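You operate a simulated robot arm through the tools that you are given. There is no shell and no other tool.

Carry out the task below with a simulated robot arm. There is one attempt and no reset: what you move stays moved.

## Task
Switch the black battery off, unplug it and cap its terminals.
Fine: battery switch off, then the grey plug out, then red cap on plus and black cap on minus; hood stays up, black key off.

The check looks at the end state, three seconds after you hand in, the way a careful person would. Anything else that was tipped, shoved, dropped, spilled or broken makes it a failure. A push-on lid holds only when it is set on centred and level and pressed home; a screw cap is set on level and turned clockwise until tight.

## Robot
A 6-joint arm with a three-finger gripper, fixed in place. Base frame: the origin is at the foot of the arm, x ahead of it, y to its left, z up. Readings come in mm, rad, newtons and seconds.
Its first joint turns from -2.897 to 2.897 rad. Payload 4.89 kg.
Tool frame: the origin (TCP) lies between the finger pads and is the grasp point; the fingertips stand 30 mm ahead of it; z points along the fingers, y is the line along which they close. The gripper opens to 164 mm. The gripper's body begins 125 mm behind the TCP.
Orientation is told as [roll, pitch, yaw] about the base's x, y, z axes, in that order, counted from this pose: with the fingers straight down and closing along the base's y, the tool's x points along the base's -x, its y along +y and its z along -z.

## Interface
- The arm moves only by the tool step_arm. Its argument "steps" is text: rows parted by semicolons, each of 7 numbers parted by spaces: the shift along the base's x, y, z in m, then the turn, a rotation vector about the base's x, y, z in rad, then the finger opening in m, from 0 to 0.164. In form: tx ty tz ax ay az claw; .... A call has 1 to 20 rows; each row shifts and turns the commanded pose from where the row before left it. A row lasts 0.2 s, in which the tool goes at most 50 mm and 0.15 rad; a call with a longer step from one row to the next is refused whole, and so is a gripper value outside its range. Where a pose cannot be reached the arm comes as near as it can. A force on the tool above 90 N (or 10 N above the force at the start of the call, whichever is more), or a blocked arm, ends the call early, and 0.2 s more pass. Each finger travels about 108 mm/s and halts on what it meets, pressing with about 31 N; the grip force reading is that of the motor and also rises with nothing between the fingers. The clock runs only during rows and for 0.2 s after the last one: add rows that do not move to give the fingers time. The reply holds the time, the measured pose of the TCP, the force on the tool along the base axes, the opening and the grip force, in the units named above and with some noise, with the torque about the TCP (base axes, N m) and any sound that the robot's microphone picked up.
- Cameras (640 x 400 px; columns grow to the right, rows downward): "scene" is fixed at [219.7, -651.5, 1594.8]; the picture's right is [0.46, -0.89, 0.00], its down [-0.68, -0.36, -0.64] and it looks along [0.56, 0.29, -0.77] (base axes); focal length 313 px, centre (320, 200). "wrist" rides on the gripper at [76, -2, -152] in the tool frame; the picture's right is [0.02, 1.00, 0.00], its down [-0.88, 0.02, -0.47] and it looks along [-0.47, 0.01, 0.88] (tool axes); focal length 247 px, centre (320, 200). There is no depth. A picture from a camera that has moved, and an enlarged one, comes with that camera's place and axes in the base frame and with its lens.
- snapshot(camera): a new picture of that camera. It takes no simulated time.
- slide_trunk(by): slides the trunk up (or, below 0, down) by that many mm; the arm rides with it, the base frame stays. It gives what a move gives, with no picture.
- inspect(camera, box): a new picture of the part [left, top, right, bottom] of that camera's present view, enlarged. It takes no simulated time.
- job_done(): hands the job in; it is judged then, once.

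Places have to be worked out from the pictures, the camera data and where the tool is seen. Open the gripper and draw the arm clear of the work before you hand the job in, unless the task says otherwise.

The tools are called after "Request:" as a command line: name --argument value ..., lists and objects as JSON in quotes. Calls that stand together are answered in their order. step_arm: Moves the arm, as the interface text tells. Its arguments: {"type":"object","properties":{"steps":{"type":"string"}},"required":["steps"]} The other tools are called the same way: slide_trunk (by) slides the trunk up or down; snapshot (camera) takes a picture; inspect (camera, box) takes an enlarged picture of a part of a camera's view; job_done () hands the job in.

At the start:

```text
time: 0.0
eef_pos: [688.6, -208.4, 1197.9]
tool_rot: [0.0, -0.001, 0.0]
contact_force: [-0.5, 0.3, 0.0]
ft_torque: [0.01, -0.01, -0.05]
opening: 164.0
finger_force: 0.0
trunk travel left (down, up): [-175.0, 215.0]
```

scene: 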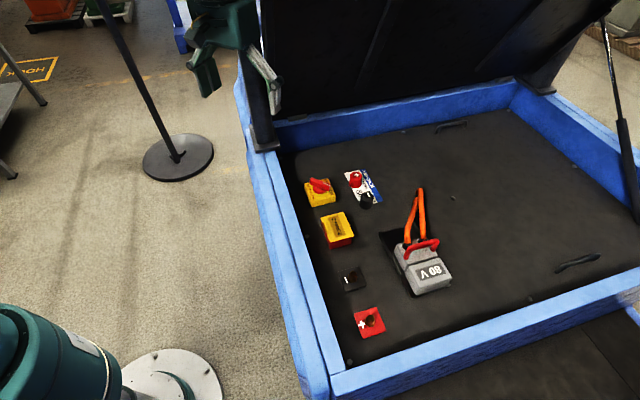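
wrist: 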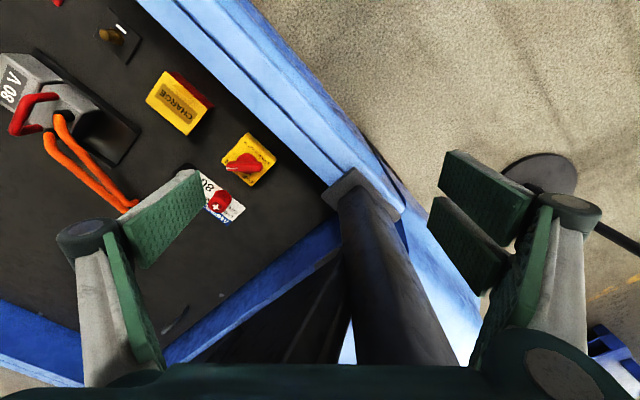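

I'll start by looking closely at the work area in both cameras before moving anything.

Request:
inspect --camera "scene" --box '[280, 150, 480, 275]'

Request:
inspect --camera "scene" --box '[300, 240, 480, 352]'

Request:
inspect --camera "wrist" --box '[0, 0, 320, 200]'

Request:
inspect --camera "scene" --box '[180, 0, 640, 288]'

```text
3.20 times, centred on (380, 212) of scene
camera zoom: at [219.7, -651.5, 1594.8], right [0.46, -0.89, 0.0], down [-0.68, -0.36, -0.64], along [0.56, 0.29, -0.77], focal length 1001 px, centre (128, 160)
```

zoom: 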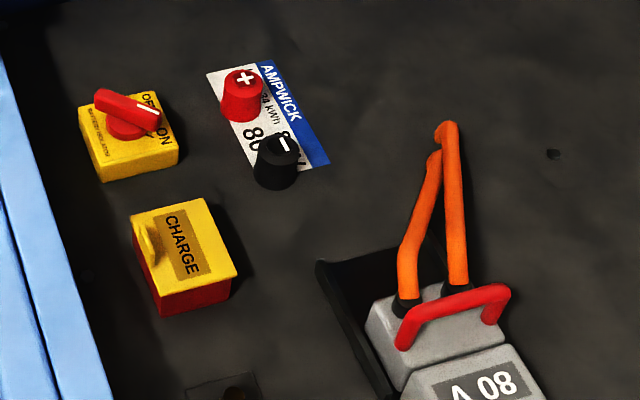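

```text
3.56 times, centred on (390, 296) of scene
camera zoom: at [219.7, -651.5, 1594.8], right [0.46, -0.89, 0.0], down [-0.68, -0.36, -0.64], along [0.56, 0.29, -0.77], focal length 1112 px, centre (71, -141)
```

zoom: 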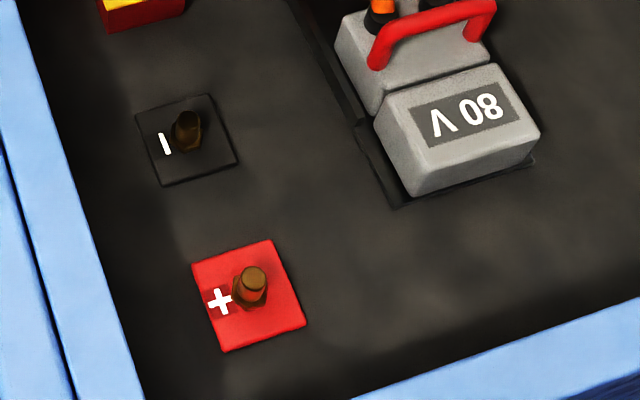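

```text
2.00 times, centred on (160, 100) of wrist
camera zoom: at [609.9, -210.6, 1348.8], right [-0.02, 1.0, 0.0], down [0.88, 0.02, 0.47], along [0.47, 0.01, -0.88], focal length 494 px, centre (640, 400)
```

zoom: 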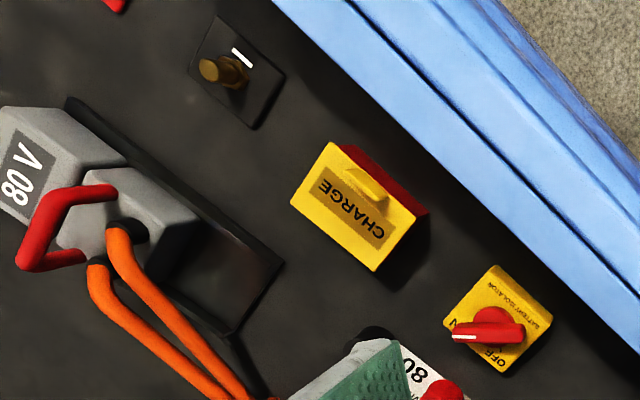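

```text
1.39 times, centred on (410, 144) of scene
camera zoom: at [219.7, -651.5, 1594.8], right [0.46, -0.89, 0.0], down [-0.68, -0.36, -0.64], along [0.56, 0.29, -0.77], focal length 434 px, centre (195, 278)
```

zoom: 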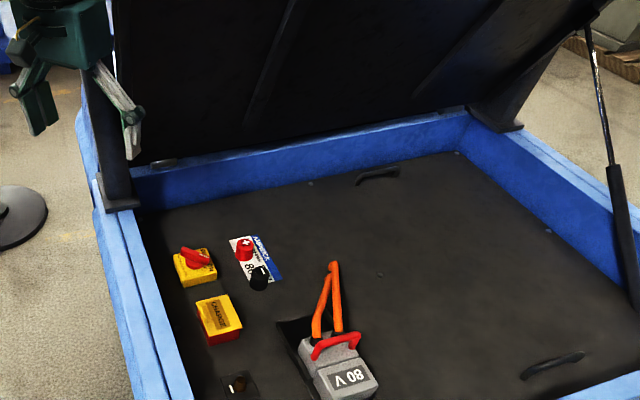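

The switch, CHARGE box, two caps on the label, plug and two terminals are visible. I still need to find the "black key", so I'll check the other parts of the scene.

Request:
inspect --camera "scene" --box '[440, 275, 640, 400]'

Request:
inspect --camera "scene" --box '[0, 0, 320, 200]'

Request:
inspect --camera "scene" --box '[0, 200, 320, 400]'

Request:
inspect --camera "scene" --box '[295, 160, 375, 210]'

Request:
inspect --camera "scene" --box '[310, 200, 390, 250]'

Request:
inspect --camera "scene" --box '[375, 180, 471, 240]'

Request:
inspect --camera "scene" --box '[375, 235, 471, 295]'

```text
3.20 times, centred on (540, 338) of scene
camera zoom: at [219.7, -651.5, 1594.8], right [0.46, -0.89, 0.0], down [-0.68, -0.36, -0.64], along [0.56, 0.29, -0.77], focal length 1001 px, centre (-384, -240)
```

zoom: 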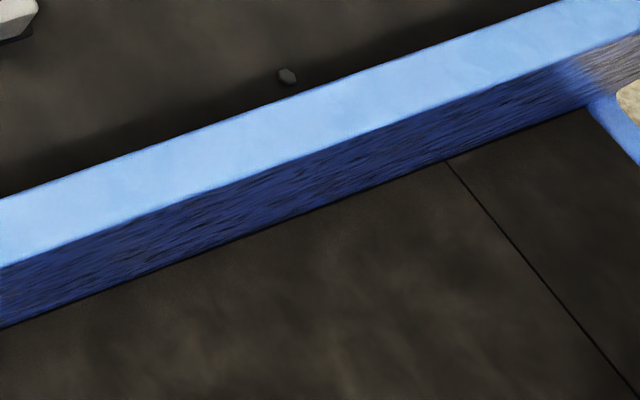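

```text
2.00 times, centred on (160, 100) of scene
camera zoom: at [219.7, -651.5, 1594.8], right [0.46, -0.89, 0.0], down [-0.68, -0.36, -0.64], along [0.56, 0.29, -0.77], focal length 626 px, centre (640, 400)
```

zoom: 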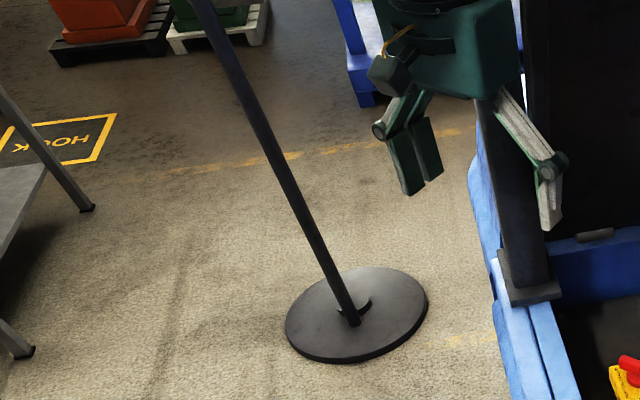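

```text
2.00 times, centred on (160, 300) of scene
camera zoom: at [219.7, -651.5, 1594.8], right [0.46, -0.89, 0.0], down [-0.68, -0.36, -0.64], along [0.56, 0.29, -0.77], focal length 626 px, centre (640, 0)
```

zoom: 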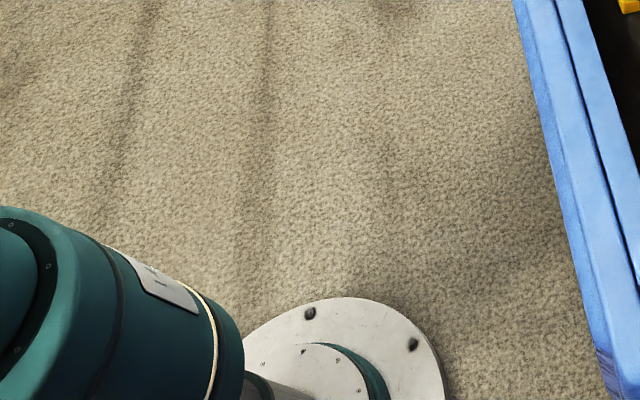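

```text
8.00 times, centred on (335, 185) of scene
camera zoom: at [219.7, -651.5, 1594.8], right [0.46, -0.89, 0.0], down [-0.68, -0.36, -0.64], along [0.56, 0.29, -0.77], focal length 2503 px, centre (200, 320)
```

zoom: 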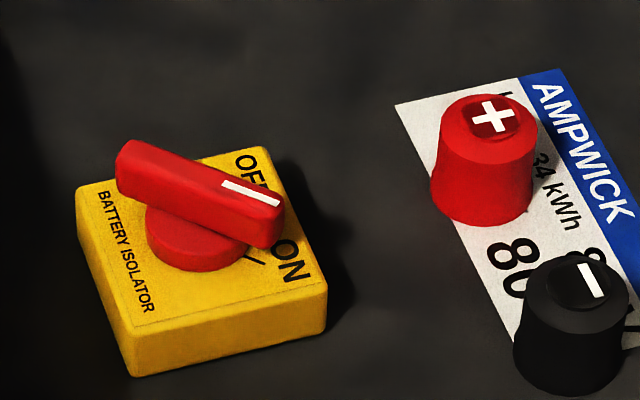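

```text
8.00 times, centred on (350, 225) of scene
camera zoom: at [219.7, -651.5, 1594.8], right [0.46, -0.89, 0.0], down [-0.68, -0.36, -0.64], along [0.56, 0.29, -0.77], focal length 2503 px, centre (80, 0)
```

zoom: 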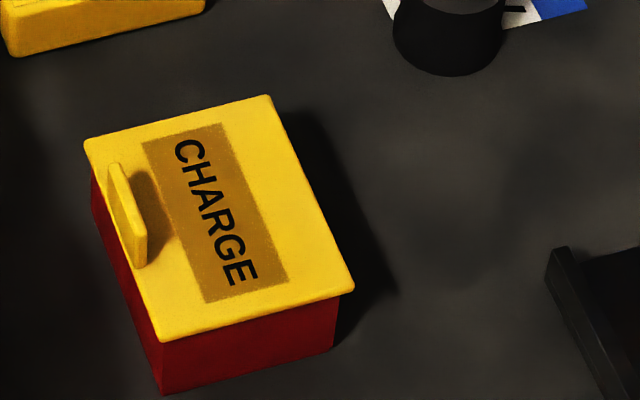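

```text
6.67 times, centred on (423, 210) of scene
camera zoom: at [219.7, -651.5, 1594.8], right [0.46, -0.89, 0.0], down [-0.68, -0.36, -0.64], along [0.56, 0.29, -0.77], focal length 2086 px, centre (-367, 133)
```

zoom: 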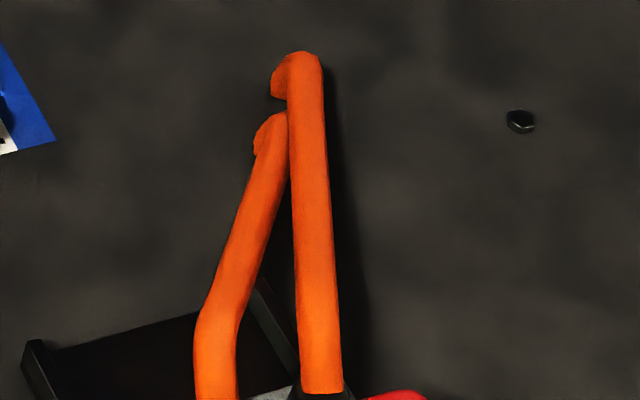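

```text
6.67 times, centred on (423, 265) of scene
camera zoom: at [219.7, -651.5, 1594.8], right [0.46, -0.89, 0.0], down [-0.68, -0.36, -0.64], along [0.56, 0.29, -0.77], focal length 2086 px, centre (-367, -233)
```

zoom: 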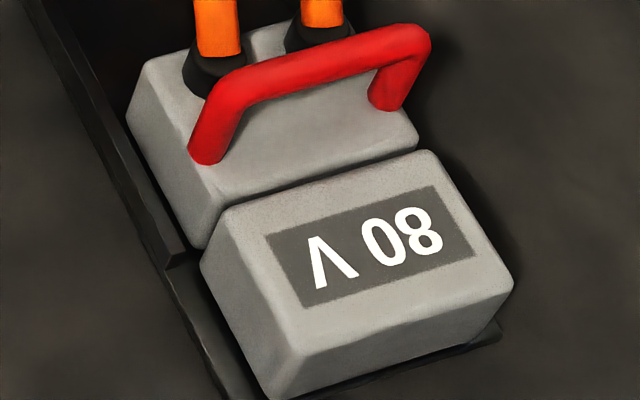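

Rough triangulation puts the battery top at z≈850, with the truck turned about 45° to the base. The knob's white mark is towards ON. I'll turn the tool to line up with the truck and move over the row of items for a better wrist view, staying high.

Request:
step_arm --steps "-0.0143 -0.0291 0 0 0 -0.131 0.164; -0.0143 -0.0291 0 0 0 -0.131 0.164; -0.0143 -0.0291 0 0 0 -0.131 0.164; -0.0143 -0.0291 0 0 0 -0.131 0.164; -0.0143 -0.0291 0 0 0 -0.131 0.164; -0.0143 -0.0291 0 0 0 -0.131 0.164; 0 0 0 0 0 0 0.164"

Request:
snapshot --camera "wrist"

Request:
snapshot --camera "scene"

```text
time: 1.6
eef_pos: [602.1, -382.0, 1198.0]
tool_rot: [-0.001, 0.001, -0.786]
contact_force: [-1.2, -0.7, 0.0]
ft_torque: [0.01, -0.02, -0.02]
opening: 164.0
finger_force: 0.0
trunk travel left (down, up): [-175.0, 215.0]
```

```text
taken
camera wrist: at [546.1, -330.1, 1348.9], right [0.69, 0.72, 0.0], down [0.63, -0.61, 0.47], along [0.34, -0.33, -0.88], focal length 247 px, centre (320, 200)
```

wrist: 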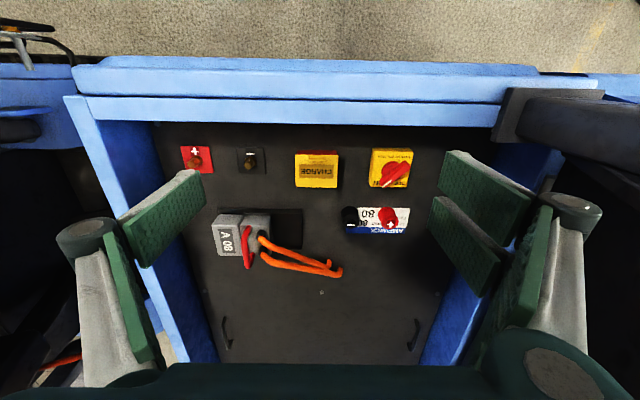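

```text
taken
```

scene: 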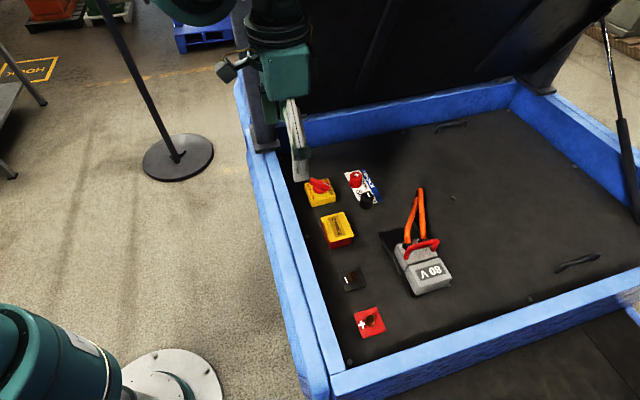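

This view lines up with the truck. I'll enlarge the parts of it, including the left side where the driver's area may hold the key.

Request:
inspect --camera "wrist" --box '[0, 0, 160, 100]'

Request:
inspect --camera "wrist" --box '[0, 200, 224, 340]'

Request:
inspect --camera "wrist" --box '[160, 130, 320, 230]'

Request:
inspect --camera "wrist" --box '[280, 140, 440, 240]'

Request:
inspect --camera "wrist" --box '[190, 190, 350, 290]'

Request:
inspect --camera "wrist" --box '[0, 320, 128, 400]'

```text
4.00 times, centred on (80, 50) of wrist
camera zoom: at [546.1, -330.1, 1348.9], right [0.69, 0.72, 0.0], down [0.63, -0.61, 0.47], along [0.34, -0.33, -0.88], focal length 988 px, centre (1280, 800)
```

zoom: 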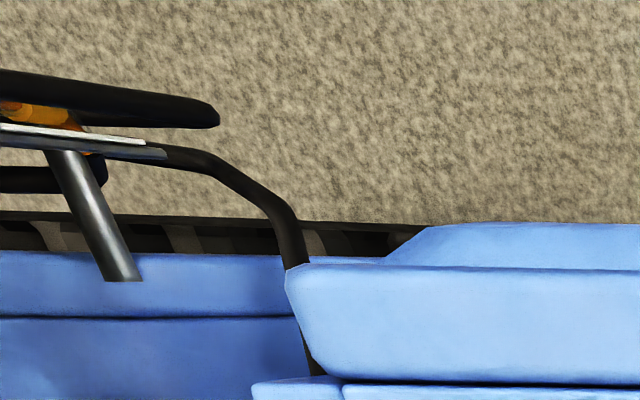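

```text
2.86 times, centred on (112, 270) of wrist
camera zoom: at [546.1, -330.1, 1348.9], right [0.69, 0.72, 0.0], down [0.63, -0.61, 0.47], along [0.34, -0.33, -0.88], focal length 706 px, centre (914, 0)
```

zoom: 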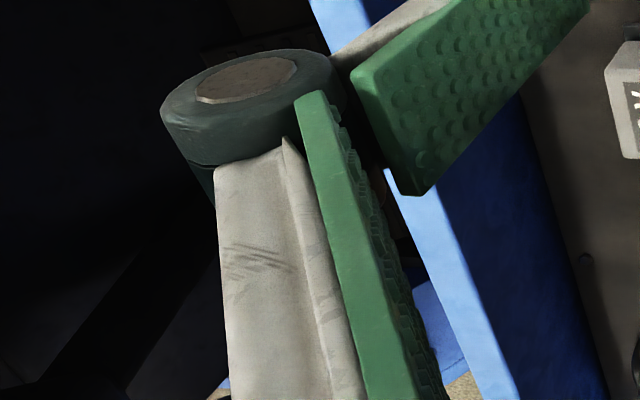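

```text
4.00 times, centred on (240, 180) of wrist
camera zoom: at [546.1, -330.1, 1348.9], right [0.69, 0.72, 0.0], down [0.63, -0.61, 0.47], along [0.34, -0.33, -0.88], focal length 988 px, centre (640, 280)
```

zoom: 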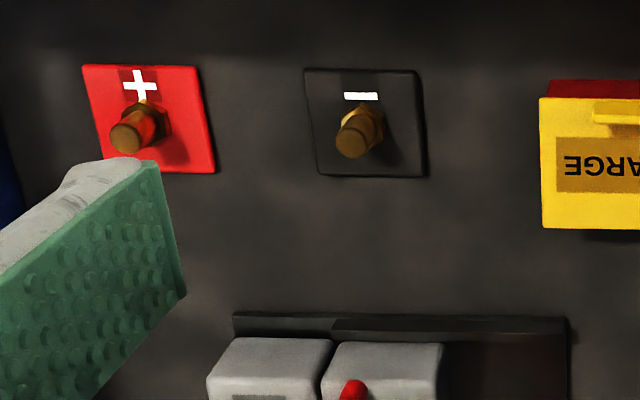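

```text
4.00 times, centred on (360, 190) of wrist
camera zoom: at [546.1, -330.1, 1348.9], right [0.69, 0.72, 0.0], down [0.63, -0.61, 0.47], along [0.34, -0.33, -0.88], focal length 988 px, centre (160, 240)
```

zoom: 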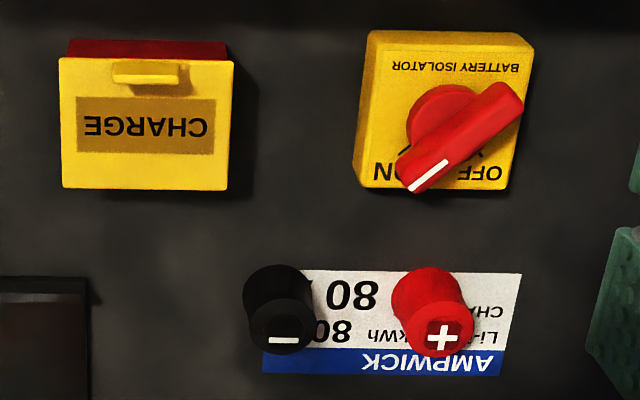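

```text
4.00 times, centred on (270, 240) of wrist
camera zoom: at [546.1, -330.1, 1348.9], right [0.69, 0.72, 0.0], down [0.63, -0.61, 0.47], along [0.34, -0.33, -0.88], focal length 988 px, centre (520, 40)
```

zoom: 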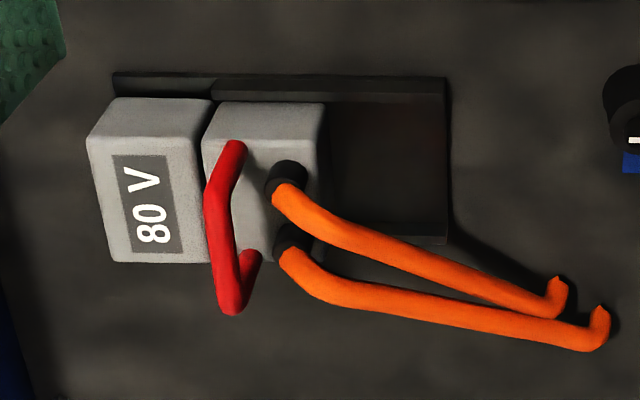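

```text
5.00 times, centred on (64, 360) of wrist
camera zoom: at [546.1, -330.1, 1348.9], right [0.69, 0.72, 0.0], down [0.63, -0.61, 0.47], along [0.34, -0.33, -0.88], focal length 1235 px, centre (1600, -600)
```

zoom: 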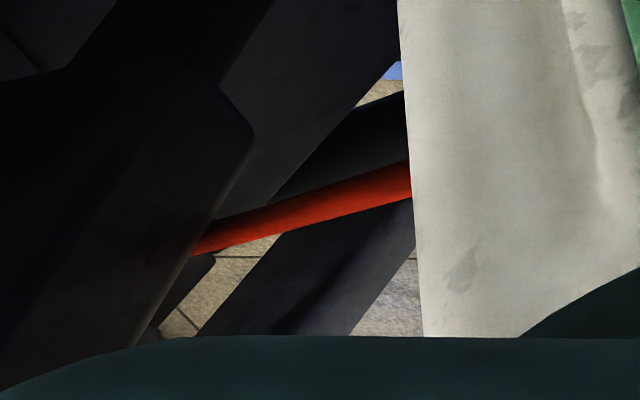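

The OFF label is on the hinge side and the mark is at ON, so the knob must turn counter-clockwise seen from above. No key is in reach or view; it's presumably elsewhere on the truck and already off. I'll move above the isolator, still high, for a closer look.

Request:
step_arm --steps "0.0293 0.0056 -0.023 0 0 0 0.1; 0.0293 0.0056 -0.023 0 0 0 0.1; 0.0293 0.0056 -0.023 0 0 0 0.1; 0.0293 0.0056 -0.023 0 0 0 0.1; 0.0293 0.0056 -0.023 0 0 0 0.1; 0.0293 0.0056 -0.023 0 0 0 0.1; 0 0 0 0 0 0 0.1"

Request:
snapshot --camera "wrist"

Request:
inspect --camera "wrist" --box '[240, 120, 400, 220]'

Request:
snapshot --camera "scene"

```text
time: 3.2
eef_pos: [776.0, -348.7, 1057.9]
tool_rot: [-0.001, 0.0, -0.787]
contact_force: [0.3, 1.0, 0.3]
ft_torque: [0.06, 0.1, -0.01]
opening: 100.2
finger_force: 0.1
trunk travel left (down, up): [-175.0, 215.0]
```

```text
taken
camera wrist: at [720.5, -297.1, 1209.8], right [0.69, 0.72, 0.0], down [0.64, -0.61, 0.47], along [0.34, -0.33, -0.88], focal length 247 px, centre (320, 200)
```

wrist: 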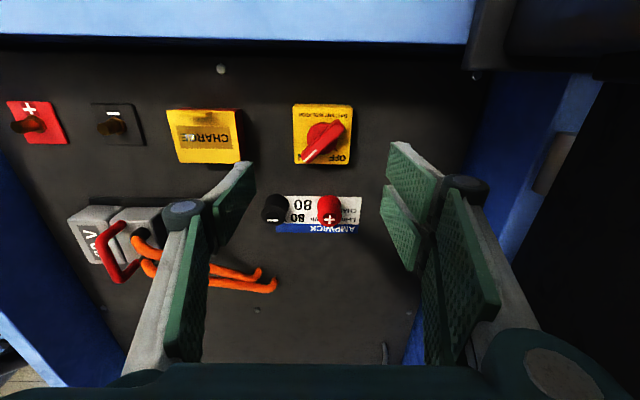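

```text
4.00 times, centred on (320, 170) of wrist
camera zoom: at [720.5, -297.1, 1209.8], right [0.69, 0.72, 0.0], down [0.64, -0.61, 0.47], along [0.34, -0.33, -0.88], focal length 988 px, centre (320, 320)
```

zoom: 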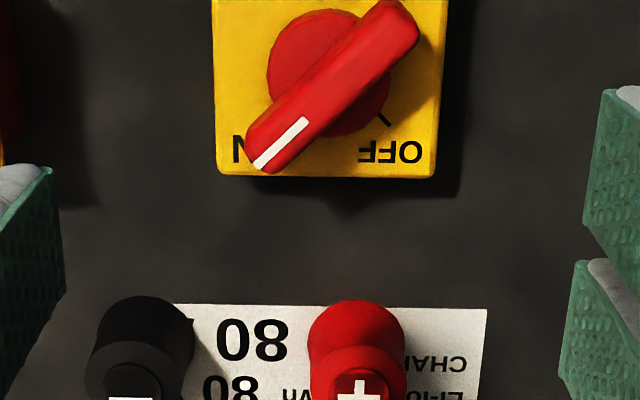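

```text
taken
```

scene: 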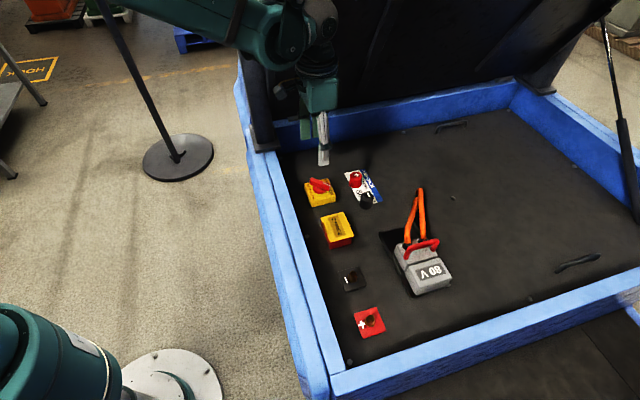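

I'll enlarge features in this second wrist view so that I can triangulate heights from the two known camera positions.

Request:
inspect --camera "wrist" --box '[0, 80, 160, 180]'

Request:
inspect --camera "wrist" --box '[60, 190, 220, 290]'

Request:
inspect --camera "wrist" --box '[280, 90, 376, 150]'

Request:
inspect --camera "wrist" --box '[248, 180, 376, 260]'

```text
4.00 times, centred on (80, 130) of wrist
camera zoom: at [720.5, -297.1, 1209.8], right [0.69, 0.72, 0.0], down [0.64, -0.61, 0.47], along [0.34, -0.33, -0.88], focal length 988 px, centre (1280, 480)
```

zoom: 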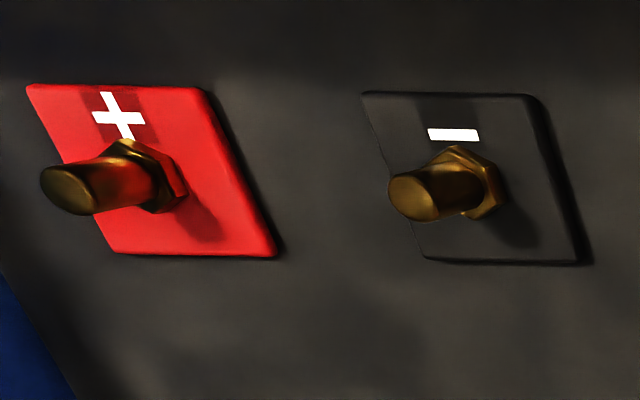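

```text
4.00 times, centred on (140, 240) of wrist
camera zoom: at [720.5, -297.1, 1209.8], right [0.69, 0.72, 0.0], down [0.64, -0.61, 0.47], along [0.34, -0.33, -0.88], focal length 988 px, centre (1040, 40)
```

zoom: 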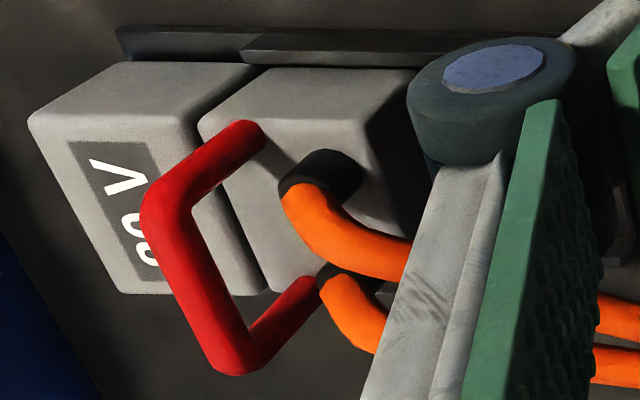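

```text
6.67 times, centred on (328, 120) of wrist
camera zoom: at [720.5, -297.1, 1209.8], right [0.69, 0.72, 0.0], down [0.64, -0.61, 0.47], along [0.34, -0.33, -0.88], focal length 1646 px, centre (267, 733)
```

zoom: 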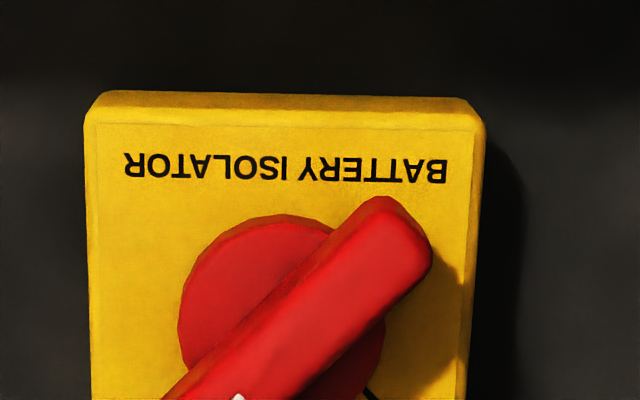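

```text
5.00 times, centred on (312, 220) of wrist
camera zoom: at [720.5, -297.1, 1209.8], right [0.69, 0.72, 0.0], down [0.64, -0.61, 0.47], along [0.34, -0.33, -0.88], focal length 1235 px, centre (360, 100)
```

zoom: 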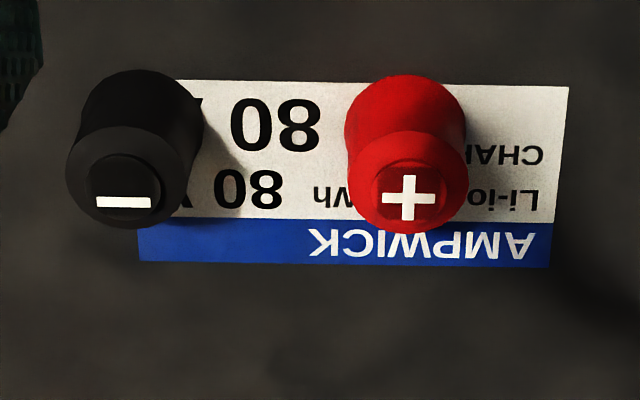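

Two wrist views give consistent positions: battery surface z≈841, terminals at about 800 mm out with stud tops near z 868, caps about 37 mm tall, knob top around z 910. The knob handle lies along base y, so I'll turn the tool to yaw −90° above it and come down to about z 1000 for a closer look.

Request:
step_arm --steps "0.0003 -0.0002 -0.0095 0 0 -0.131 0.1; 0.0003 -0.0002 -0.0095 0 0 -0.131 0.1; 0.0003 -0.0001 -0.0095 0 0 -0.131 0.1; 0.0003 -0.0001 -0.0095 0 0 -0.131 0.1; 0.0003 -0.0002 -0.0095 0 0 -0.131 0.1; 0.0002 -0.0001 -0.0095 0 0 -0.129 0.1; 0 0 0 0 0 0 0.1"

Request:
snapshot --camera "wrist"

Request:
inspect --camera "wrist" --box '[240, 120, 400, 220]'

Request:
snapshot --camera "scene"

```text
time: 4.8
eef_pos: [779.4, -349.6, 1003.5]
tool_rot: [-0.001, -0.001, -1.571]
contact_force: [0.4, 0.3, -0.4]
ft_torque: [0.0, -0.01, -0.03]
opening: 100.0
finger_force: 0.0
trunk travel left (down, up): [-175.0, 215.0]
```

```text
taken
camera wrist: at [776.1, -273.7, 1154.1], right [1.0, 0.02, 0.0], down [0.02, -0.88, 0.47], along [0.01, -0.47, -0.88], focal length 247 px, centre (320, 200)
```

wrist: 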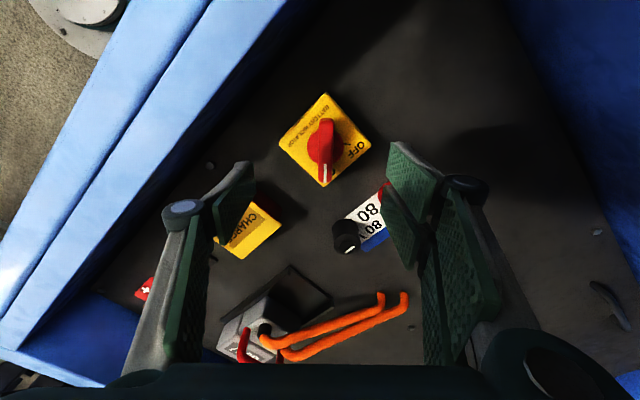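

```text
4.00 times, centred on (320, 170) of wrist
camera zoom: at [776.1, -273.7, 1154.1], right [1.0, 0.02, 0.0], down [0.02, -0.88, 0.47], along [0.01, -0.47, -0.88], focal length 988 px, centre (320, 320)
```

zoom: 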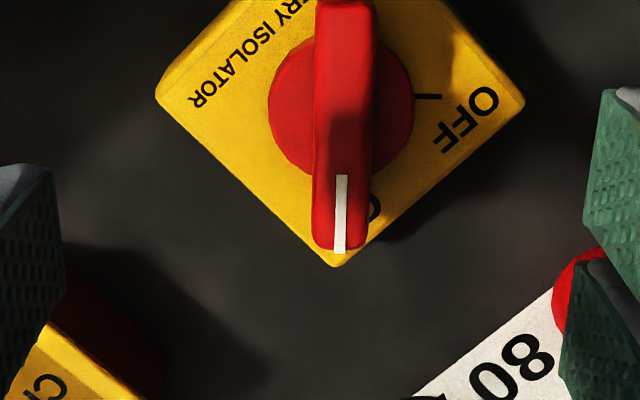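

```text
taken
```

scene: 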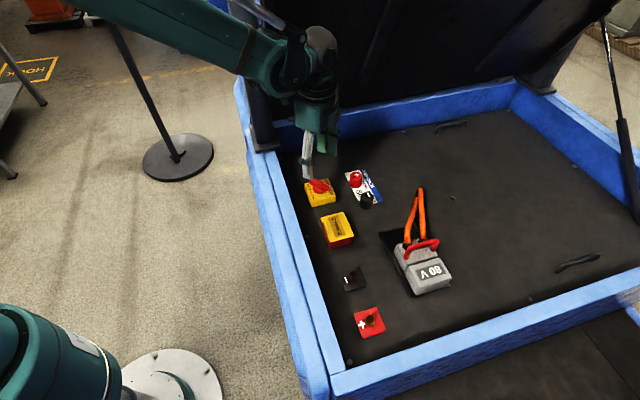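

The handle now lies straight up the image (along base y), with the OFF tick 90° counter-clockwise from its mark. The tool axis is about 5 mm short of the knob axis in x, so I'll shift, narrow the fingers to 40 mm and lower to z≈930 (fingertips ≈900, handle top ≈914).

Request:
step_arm --steps "0.0026 -0.0005 0 0 0 0 0.04; 0.0026 -0.0004 0 0 0 0 0.04; 0 0 0 0 0 0 0.04; 0 0 -0.02 0 0 0 0.04; 0 0 -0.02 0 0 0 0.04; 0 0 -0.02 0 0 0 0.04; 0 0 -0.0135 0 0 0 0.04; 0 0 0 0 0 0 0.04"

Request:
snapshot --camera "wrist"

Request:
inspect --camera "wrist" --box '[240, 120, 400, 220]'

Request:
inspect --camera "scene" --box '[280, 140, 376, 200]'

```text
time: 6.6
eef_pos: [785.5, -350.7, 928.4]
tool_rot: [0.0, 0.0, -1.572]
contact_force: [0.0, -0.2, 0.9]
ft_torque: [0.03, 0.06, 0.0]
opening: 40.2
finger_force: 0.2
trunk travel left (down, up): [-175.0, 215.0]
```

```text
taken
camera wrist: at [781.3, -275.1, 1080.5], right [1.0, 0.02, 0.0], down [0.02, -0.88, 0.47], along [0.01, -0.47, -0.88], focal length 247 px, centre (320, 200)
```

wrist: 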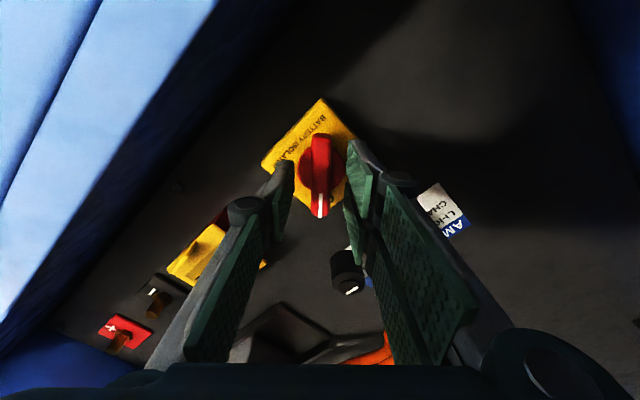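

```text
4.00 times, centred on (320, 170) of wrist
camera zoom: at [781.3, -275.1, 1080.5], right [1.0, 0.02, 0.0], down [0.02, -0.88, 0.47], along [0.01, -0.47, -0.88], focal length 988 px, centre (320, 320)
```

zoom: 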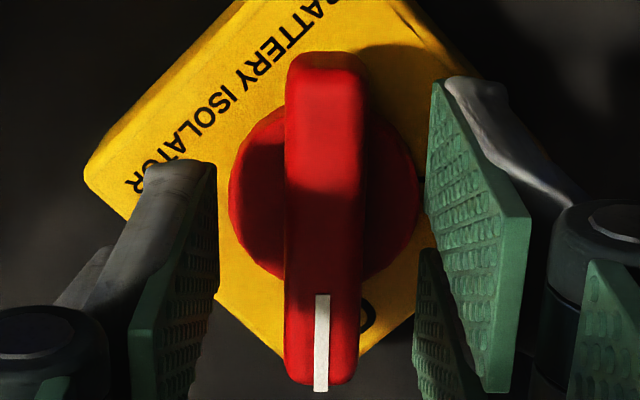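

```text
6.67 times, centred on (328, 170) of scene
camera zoom: at [219.7, -651.5, 1594.8], right [0.46, -0.89, 0.0], down [-0.68, -0.36, -0.64], along [0.56, 0.29, -0.77], focal length 2086 px, centre (267, 400)
```

zoom: 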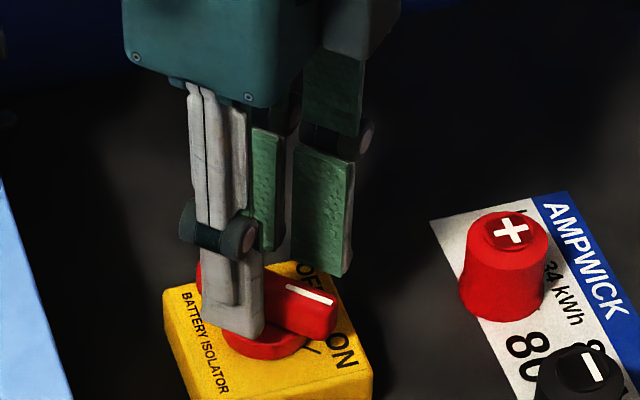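

The fingertips straddle the handle evenly. Re-triangulating, the handle top is nearer z 900, the box top about 865 and the knob axis about 2.5 mm further in −y, so I'll shift and lower 14 mm with fingertips at about 884.

Request:
step_arm --steps "0 -0.0025 -0.004 0 0 0 0.04; 0 0 -0.005 0 0 0 0.04; 0 0 -0.005 0 0 0 0.04; 0 0 0 0 0 0 0.04"

Request:
inspect --camera "wrist" --box '[240, 120, 400, 220]'

Request:
inspect --camera "scene" --box '[280, 150, 376, 210]'

```text
time: 7.6
eef_pos: [784.4, -353.5, 915.0]
tool_rot: [0.0, 0.001, -1.571]
contact_force: [0.3, 0.9, -0.1]
ft_torque: [-0.04, 0.02, 0.05]
opening: 40.0
finger_force: 0.1
trunk travel left (down, up): [-175.0, 215.0]
```

```text
4.00 times, centred on (320, 170) of wrist
camera zoom: at [781.6, -277.1, 1066.2], right [1.0, 0.02, 0.0], down [0.02, -0.88, 0.47], along [0.01, -0.47, -0.88], focal length 988 px, centre (320, 320)
```

zoom: 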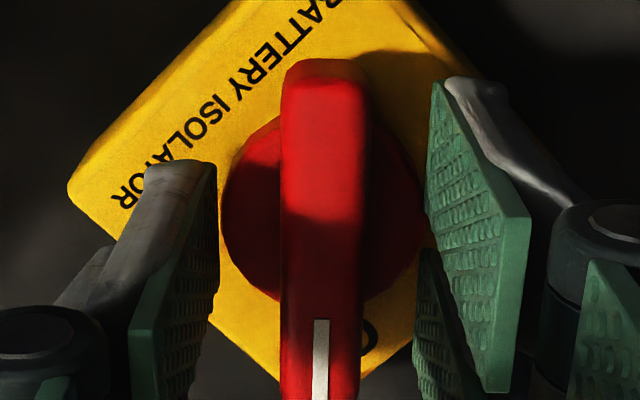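

```text
6.67 times, centred on (328, 180) of scene
camera zoom: at [219.7, -651.5, 1594.8], right [0.46, -0.89, 0.0], down [-0.68, -0.36, -0.64], along [0.56, 0.29, -0.77], focal length 2086 px, centre (267, 333)
```

zoom: 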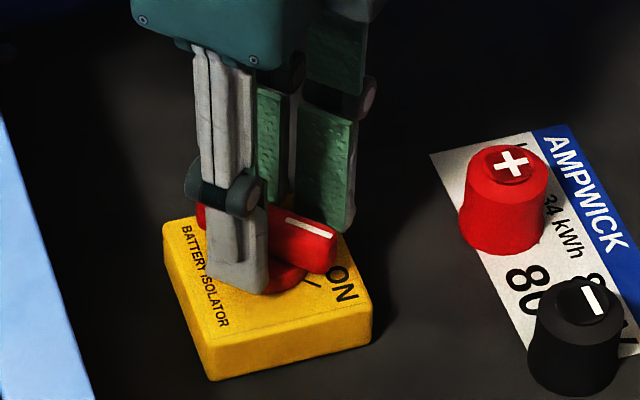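

Both fingers reach well down beside the handle with no contact. I'll close to 18 mm (handle ≈14.5 mm) and check.

Request:
step_arm --steps "0 0 0 0 0 0 0.03; 0 0 0 0 0 0 0.022; 0 0 0 0 0 0 0.018; 0 0 0 0 0 0 0.018"

Request:
inspect --camera "wrist" --box '[240, 120, 400, 220]'

Request:
inspect --camera "scene" --box '[280, 150, 376, 210]'

```text
time: 8.6
eef_pos: [784.8, -353.0, 913.2]
tool_rot: [0.0, 0.0, -1.571]
contact_force: [0.0, -0.8, 0.2]
ft_torque: [-0.02, -0.02, 0.02]
opening: 18.0
finger_force: 0.1
trunk travel left (down, up): [-175.0, 215.0]
```

```text
4.00 times, centred on (320, 170) of wrist
camera zoom: at [781.6, -277.1, 1066.3], right [1.0, 0.02, 0.0], down [0.02, -0.88, 0.47], along [0.01, -0.47, -0.88], focal length 988 px, centre (320, 320)
```

zoom: 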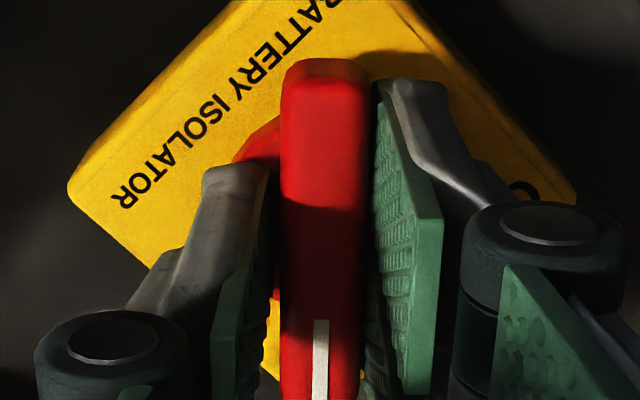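

```text
6.67 times, centred on (328, 180) of scene
camera zoom: at [219.7, -651.5, 1594.8], right [0.46, -0.89, 0.0], down [-0.68, -0.36, -0.64], along [0.56, 0.29, -0.77], focal length 2086 px, centre (267, 333)
```

zoom: 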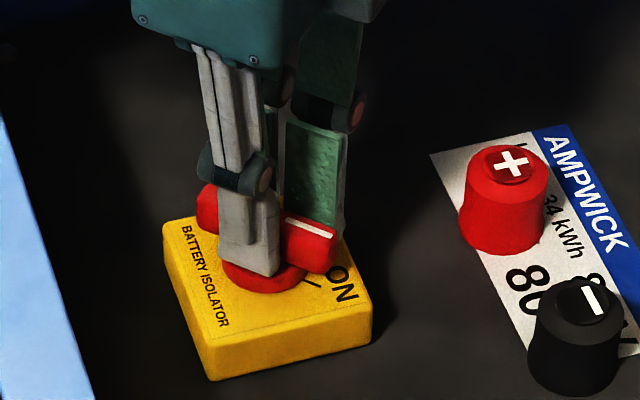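

The handle sits centred between the fingers with small gaps. I'll rotate +z (counter-clockwise) about half way first and watch the readings.

Request:
step_arm --steps "0 0 0 0 0 0.12 0.018; 0 0 0 0 0 0.13 0.018; 0 0 0 0 0 0.13 0.018; 0 0 0 0 0 0.13 0.018; 0 0 0 0 0 0.13 0.018; 0 0 0 0 0 0.13 0.018; 0 0 0 0 0 0 0.018"

Request:
inspect --camera "wrist" --box '[240, 120, 400, 220]'

Request:
inspect --camera "scene" --box '[280, 150, 376, 210]'

```text
time: 10.2
eef_pos: [783.7, -354.5, 914.2]
tool_rot: [0.001, 0.0, -0.801]
contact_force: [1.2, 1.2, -0.9]
ft_torque: [0.03, -0.06, -0.04]
opening: 19.1
finger_force: 1.7
trunk travel left (down, up): [-175.0, 215.0]
```

```text
4.00 times, centred on (320, 170) of wrist
camera zoom: at [727.9, -300.6, 1066.3], right [0.7, 0.71, 0.0], down [0.63, -0.62, 0.47], along [0.34, -0.33, -0.88], focal length 988 px, centre (320, 320)
```

zoom: 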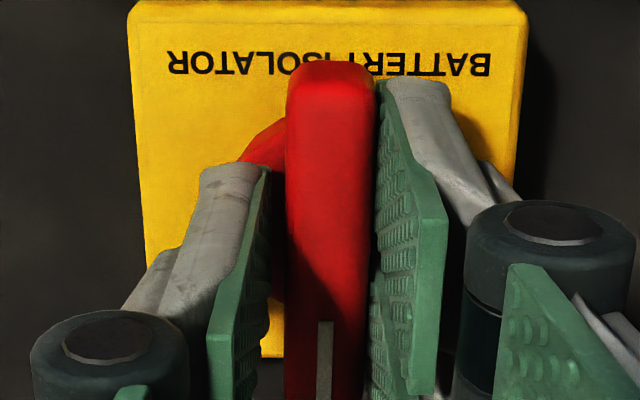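

```text
6.67 times, centred on (328, 180) of scene
camera zoom: at [219.7, -651.5, 1594.8], right [0.46, -0.89, 0.0], down [-0.68, -0.36, -0.64], along [0.56, 0.29, -0.77], focal length 2086 px, centre (267, 333)
```

zoom: 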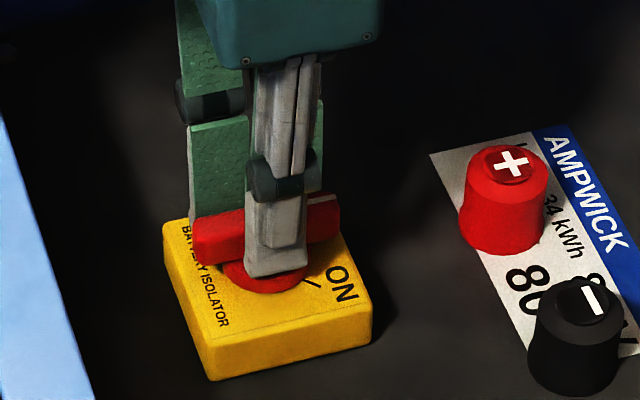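

The knob turns with the tool with almost no load. I'll continue the other half.

Request:
step_arm --steps "0 0 0 0 0 0.13 0.018; 0 0 0 0 0 0.13 0.018; 0 0 0 0 0 0.13 0.018; 0 0 0 0 0 0.13 0.018; 0 0 0 0 0 0.13 0.018; 0 0 0 0 0 0.13 0.018; 0 0 0 0 0 0 0.018"

Request:
inspect --camera "wrist" --box '[240, 120, 400, 220]'

Request:
inspect --camera "scene" --box '[280, 150, 376, 210]'

```text
time: 11.8
eef_pos: [784.7, -354.4, 915.1]
tool_rot: [-0.001, 0.001, -0.02]
contact_force: [-0.1, 1.2, -0.1]
ft_torque: [0.0, 0.0, -0.02]
opening: 18.5
finger_force: 0.5
trunk travel left (down, up): [-175.0, 215.0]
```

```text
4.00 times, centred on (320, 170) of wrist
camera zoom: at [706.6, -354.3, 1066.0], right [0.0, 1.0, 0.0], down [0.88, 0.0, 0.47], along [0.47, 0.0, -0.88], focal length 988 px, centre (320, 320)
```

zoom: 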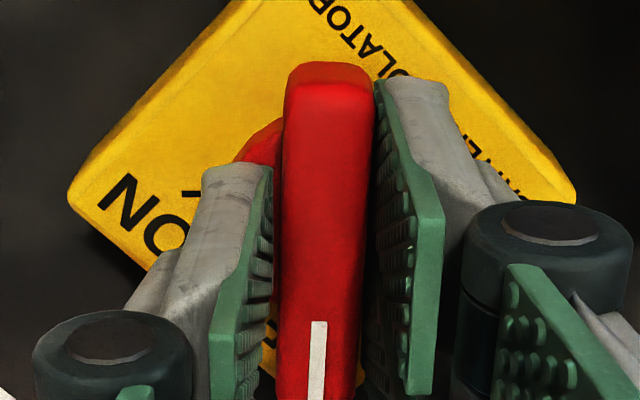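

```text
6.67 times, centred on (328, 180) of scene
camera zoom: at [219.7, -651.5, 1594.8], right [0.46, -0.89, 0.0], down [-0.68, -0.36, -0.64], along [0.56, 0.29, -0.77], focal length 2086 px, centre (267, 333)
```

zoom: 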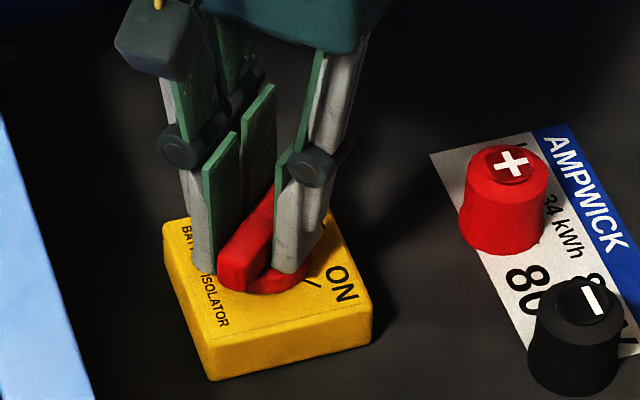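

The handle lags the fingers by a few degrees because of the play. I'll add a little more rotation and check whether it meets a stop.

Request:
step_arm --steps "0 0 0 0 0 0.03 0.018; 0 0 0 0 0 0.03 0.018; 0 0 0 0 0 0 0.018"

Request:
inspect --camera "wrist" --box '[240, 120, 400, 220]'

```text
time: 12.6
eef_pos: [783.5, -354.1, 914.6]
tool_rot: [-0.001, -0.001, 0.039]
contact_force: [1.3, 3.0, -0.4]
ft_torque: [0.06, -0.06, -0.09]
opening: 19.5
finger_force: 0.6
trunk travel left (down, up): [-175.0, 215.0]
```

```text
4.00 times, centred on (320, 170) of wrist
camera zoom: at [706.3, -358.9, 1066.2], right [-0.06, 1.0, 0.0], down [0.88, 0.05, 0.47], along [0.47, 0.03, -0.88], focal length 988 px, centre (320, 320)
```

zoom: 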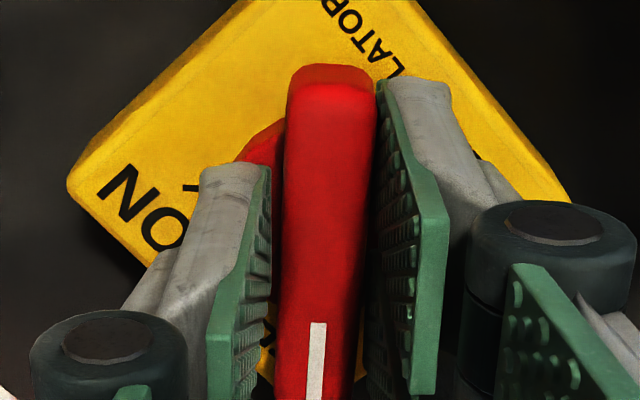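

Torque is just starting to rise, consistent with the OFF end. I'll open the fingers, lift 90 mm and look at where the mark stands.

Request:
step_arm --steps "0 0 0 0 0 0 0.03; 0 0 0 0 0 0 0.05; 0 0 0.01 0 0 0 0.05; 0 0 0.03 0 0 0 0.05; 0 0 0.03 0 0 0 0.08; 0 0 0.03 0 0 0 0.1; 0 0 0 0 0 0 0.1"

Request:
inspect --camera "wrist" --box '[240, 100, 400, 200]'

Request:
inspect --camera "scene" --box '[280, 150, 376, 210]'

```text
time: 14.2
eef_pos: [785.0, -353.0, 1015.4]
tool_rot: [0.0, -0.001, 0.038]
contact_force: [0.1, 0.6, -0.9]
ft_torque: [0.01, -0.05, 0.0]
opening: 100.4
finger_force: 0.0
trunk travel left (down, up): [-175.0, 215.0]
```

```text
4.00 times, centred on (320, 150) of wrist
camera zoom: at [707.0, -358.4, 1167.1], right [-0.06, 1.0, 0.0], down [0.88, 0.05, 0.47], along [0.47, 0.03, -0.88], focal length 988 px, centre (320, 400)
```

zoom: 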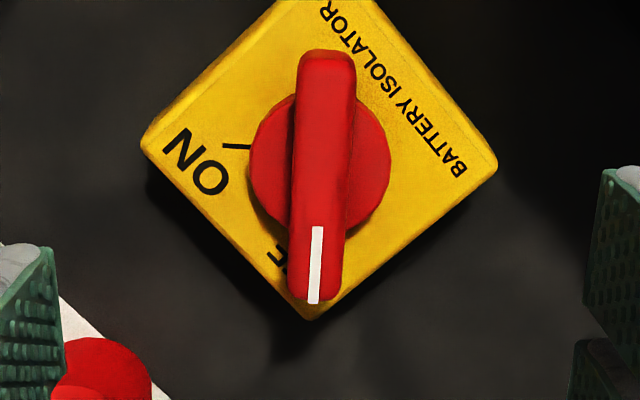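

```text
6.67 times, centred on (328, 180) of scene
camera zoom: at [219.7, -651.5, 1594.8], right [0.46, -0.89, 0.0], down [-0.68, -0.36, -0.64], along [0.56, 0.29, -0.77], focal length 2086 px, centre (267, 333)
```

zoom: 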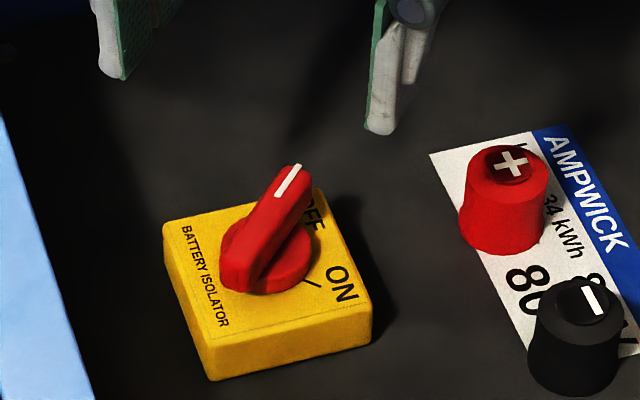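

The knob mark now points to OFF, so the switch is off. The plug's red handle bar triangulates to about z 937, roughly v=970 mm out along the −45° line, standing over a grey body whose free tray lies on the hinge side, so it pulls out that way. I'll raise and travel above it at yaw −45°.

Request:
step_arm --steps "-0.0113 -0.0365 0.005 0 0 -0.0916 0.1; -0.0113 -0.0365 0.005 0 0 -0.0916 0.1; -0.0113 -0.0365 0.005 0 0 -0.0916 0.1; -0.0113 -0.0365 0.005 0 0 -0.0916 0.1; -0.0113 -0.0365 0.005 0 0 -0.0916 0.1; -0.0113 -0.0365 0.005 0 0 -0.0916 0.1; -0.0113 -0.0365 0.005 0 0 -0.0916 0.1; -0.0113 -0.0365 0.005 0 0 -0.0916 0.1; -0.0113 -0.0365 0.005 0 0 -0.0916 0.1; 0 0 0 0 0 0 0.1"

Request:
snapshot --camera "wrist"

Request:
inspect --camera "wrist" --box '[240, 110, 400, 210]'

Request:
snapshot --camera "scene"

```text
time: 16.4
eef_pos: [680.6, -682.7, 1060.0]
tool_rot: [0.001, -0.002, -0.787]
contact_force: [0.6, -0.1, -1.0]
ft_torque: [0.05, 0.03, 0.04]
opening: 99.7
finger_force: 0.1
trunk travel left (down, up): [-175.0, 215.0]
```

```text
taken
camera wrist: at [624.2, -630.9, 1211.0], right [0.69, 0.72, 0.0], down [0.64, -0.61, 0.47], along [0.34, -0.33, -0.88], focal length 247 px, centre (320, 200)
```

wrist: 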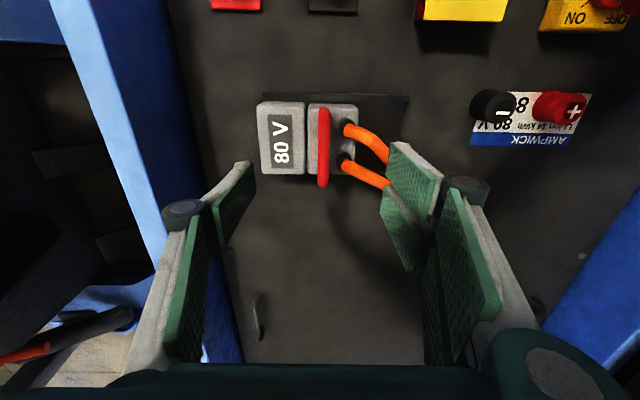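

```text
4.00 times, centred on (320, 160) of wrist
camera zoom: at [624.2, -630.9, 1211.0], right [0.69, 0.72, 0.0], down [0.64, -0.61, 0.47], along [0.34, -0.33, -0.88], focal length 988 px, centre (320, 360)
```

zoom: 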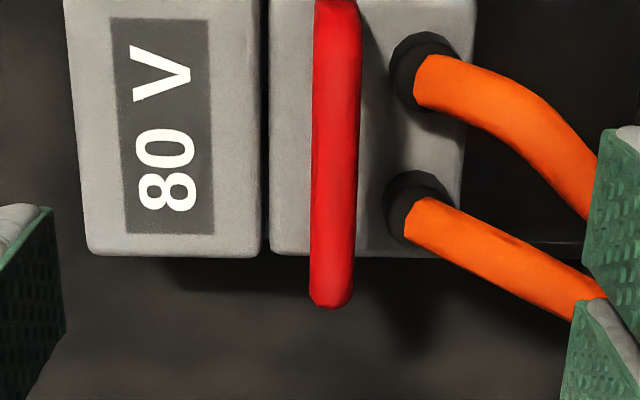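

```text
taken
```

scene: 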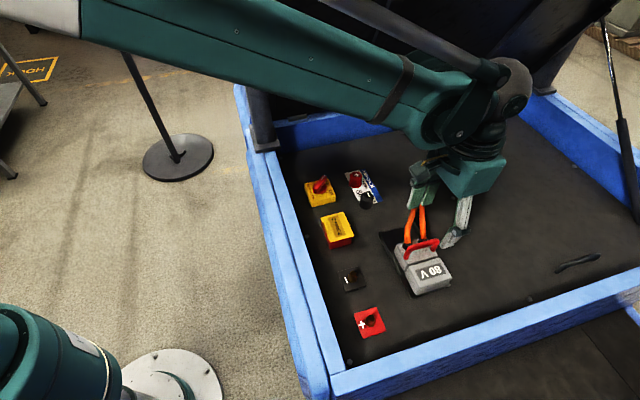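

The handle bar (12 mm thick) runs straight out under the gripper, about 3 mm to the +w side of the tool axis; cable boots start about 19 mm from it. I'll shift, set a 24 mm opening and come down to z≈985 (fingertips just above the bar) to check.

Request:
step_arm --steps "0.0022 0.0001 -0.01 0 0 0 0.06; 0.0022 0.0001 -0.02 0 0 0 0.024; 0 0 -0.02 0 0 0 0.024; 0 0 -0.02 0 0 0 0.024; 0 0 -0.005 0 0 0 0.024; 0 0 0 0 0 0 0.024"

Request:
inspect --camera "wrist" --box '[240, 110, 400, 210]'

Request:
inspect --camera "scene" --box '[376, 200, 472, 260]'

```text
time: 17.8
eef_pos: [686.5, -682.3, 985.1]
tool_rot: [0.001, 0.0, -0.786]
contact_force: [0.2, 0.2, -0.3]
ft_torque: [0.02, 0.02, -0.04]
opening: 24.0
finger_force: 0.2
trunk travel left (down, up): [-175.0, 215.0]
```

```text
4.00 times, centred on (320, 160) of wrist
camera zoom: at [630.6, -630.5, 1136.2], right [0.69, 0.72, 0.0], down [0.64, -0.61, 0.47], along [0.34, -0.33, -0.88], focal length 988 px, centre (320, 360)
```

zoom: 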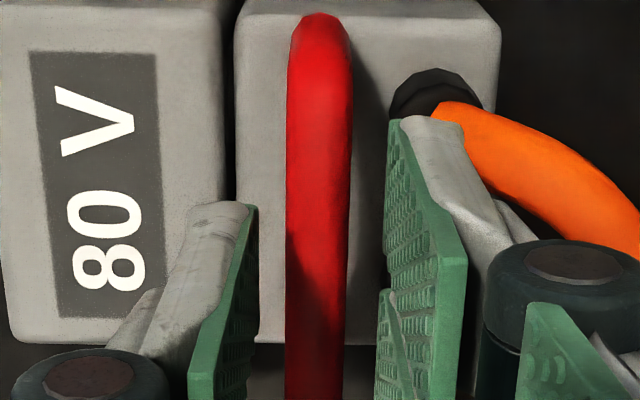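

```text
6.67 times, centred on (424, 230) of scene
camera zoom: at [219.7, -651.5, 1594.8], right [0.46, -0.89, 0.0], down [-0.68, -0.36, -0.64], along [0.56, 0.29, -0.77], focal length 2086 px, centre (-373, 0)
```

zoom: 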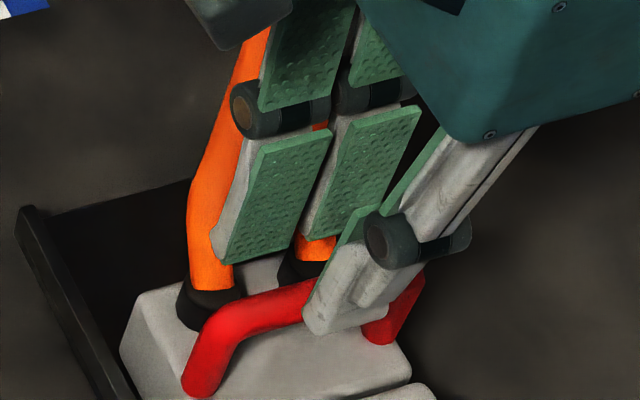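

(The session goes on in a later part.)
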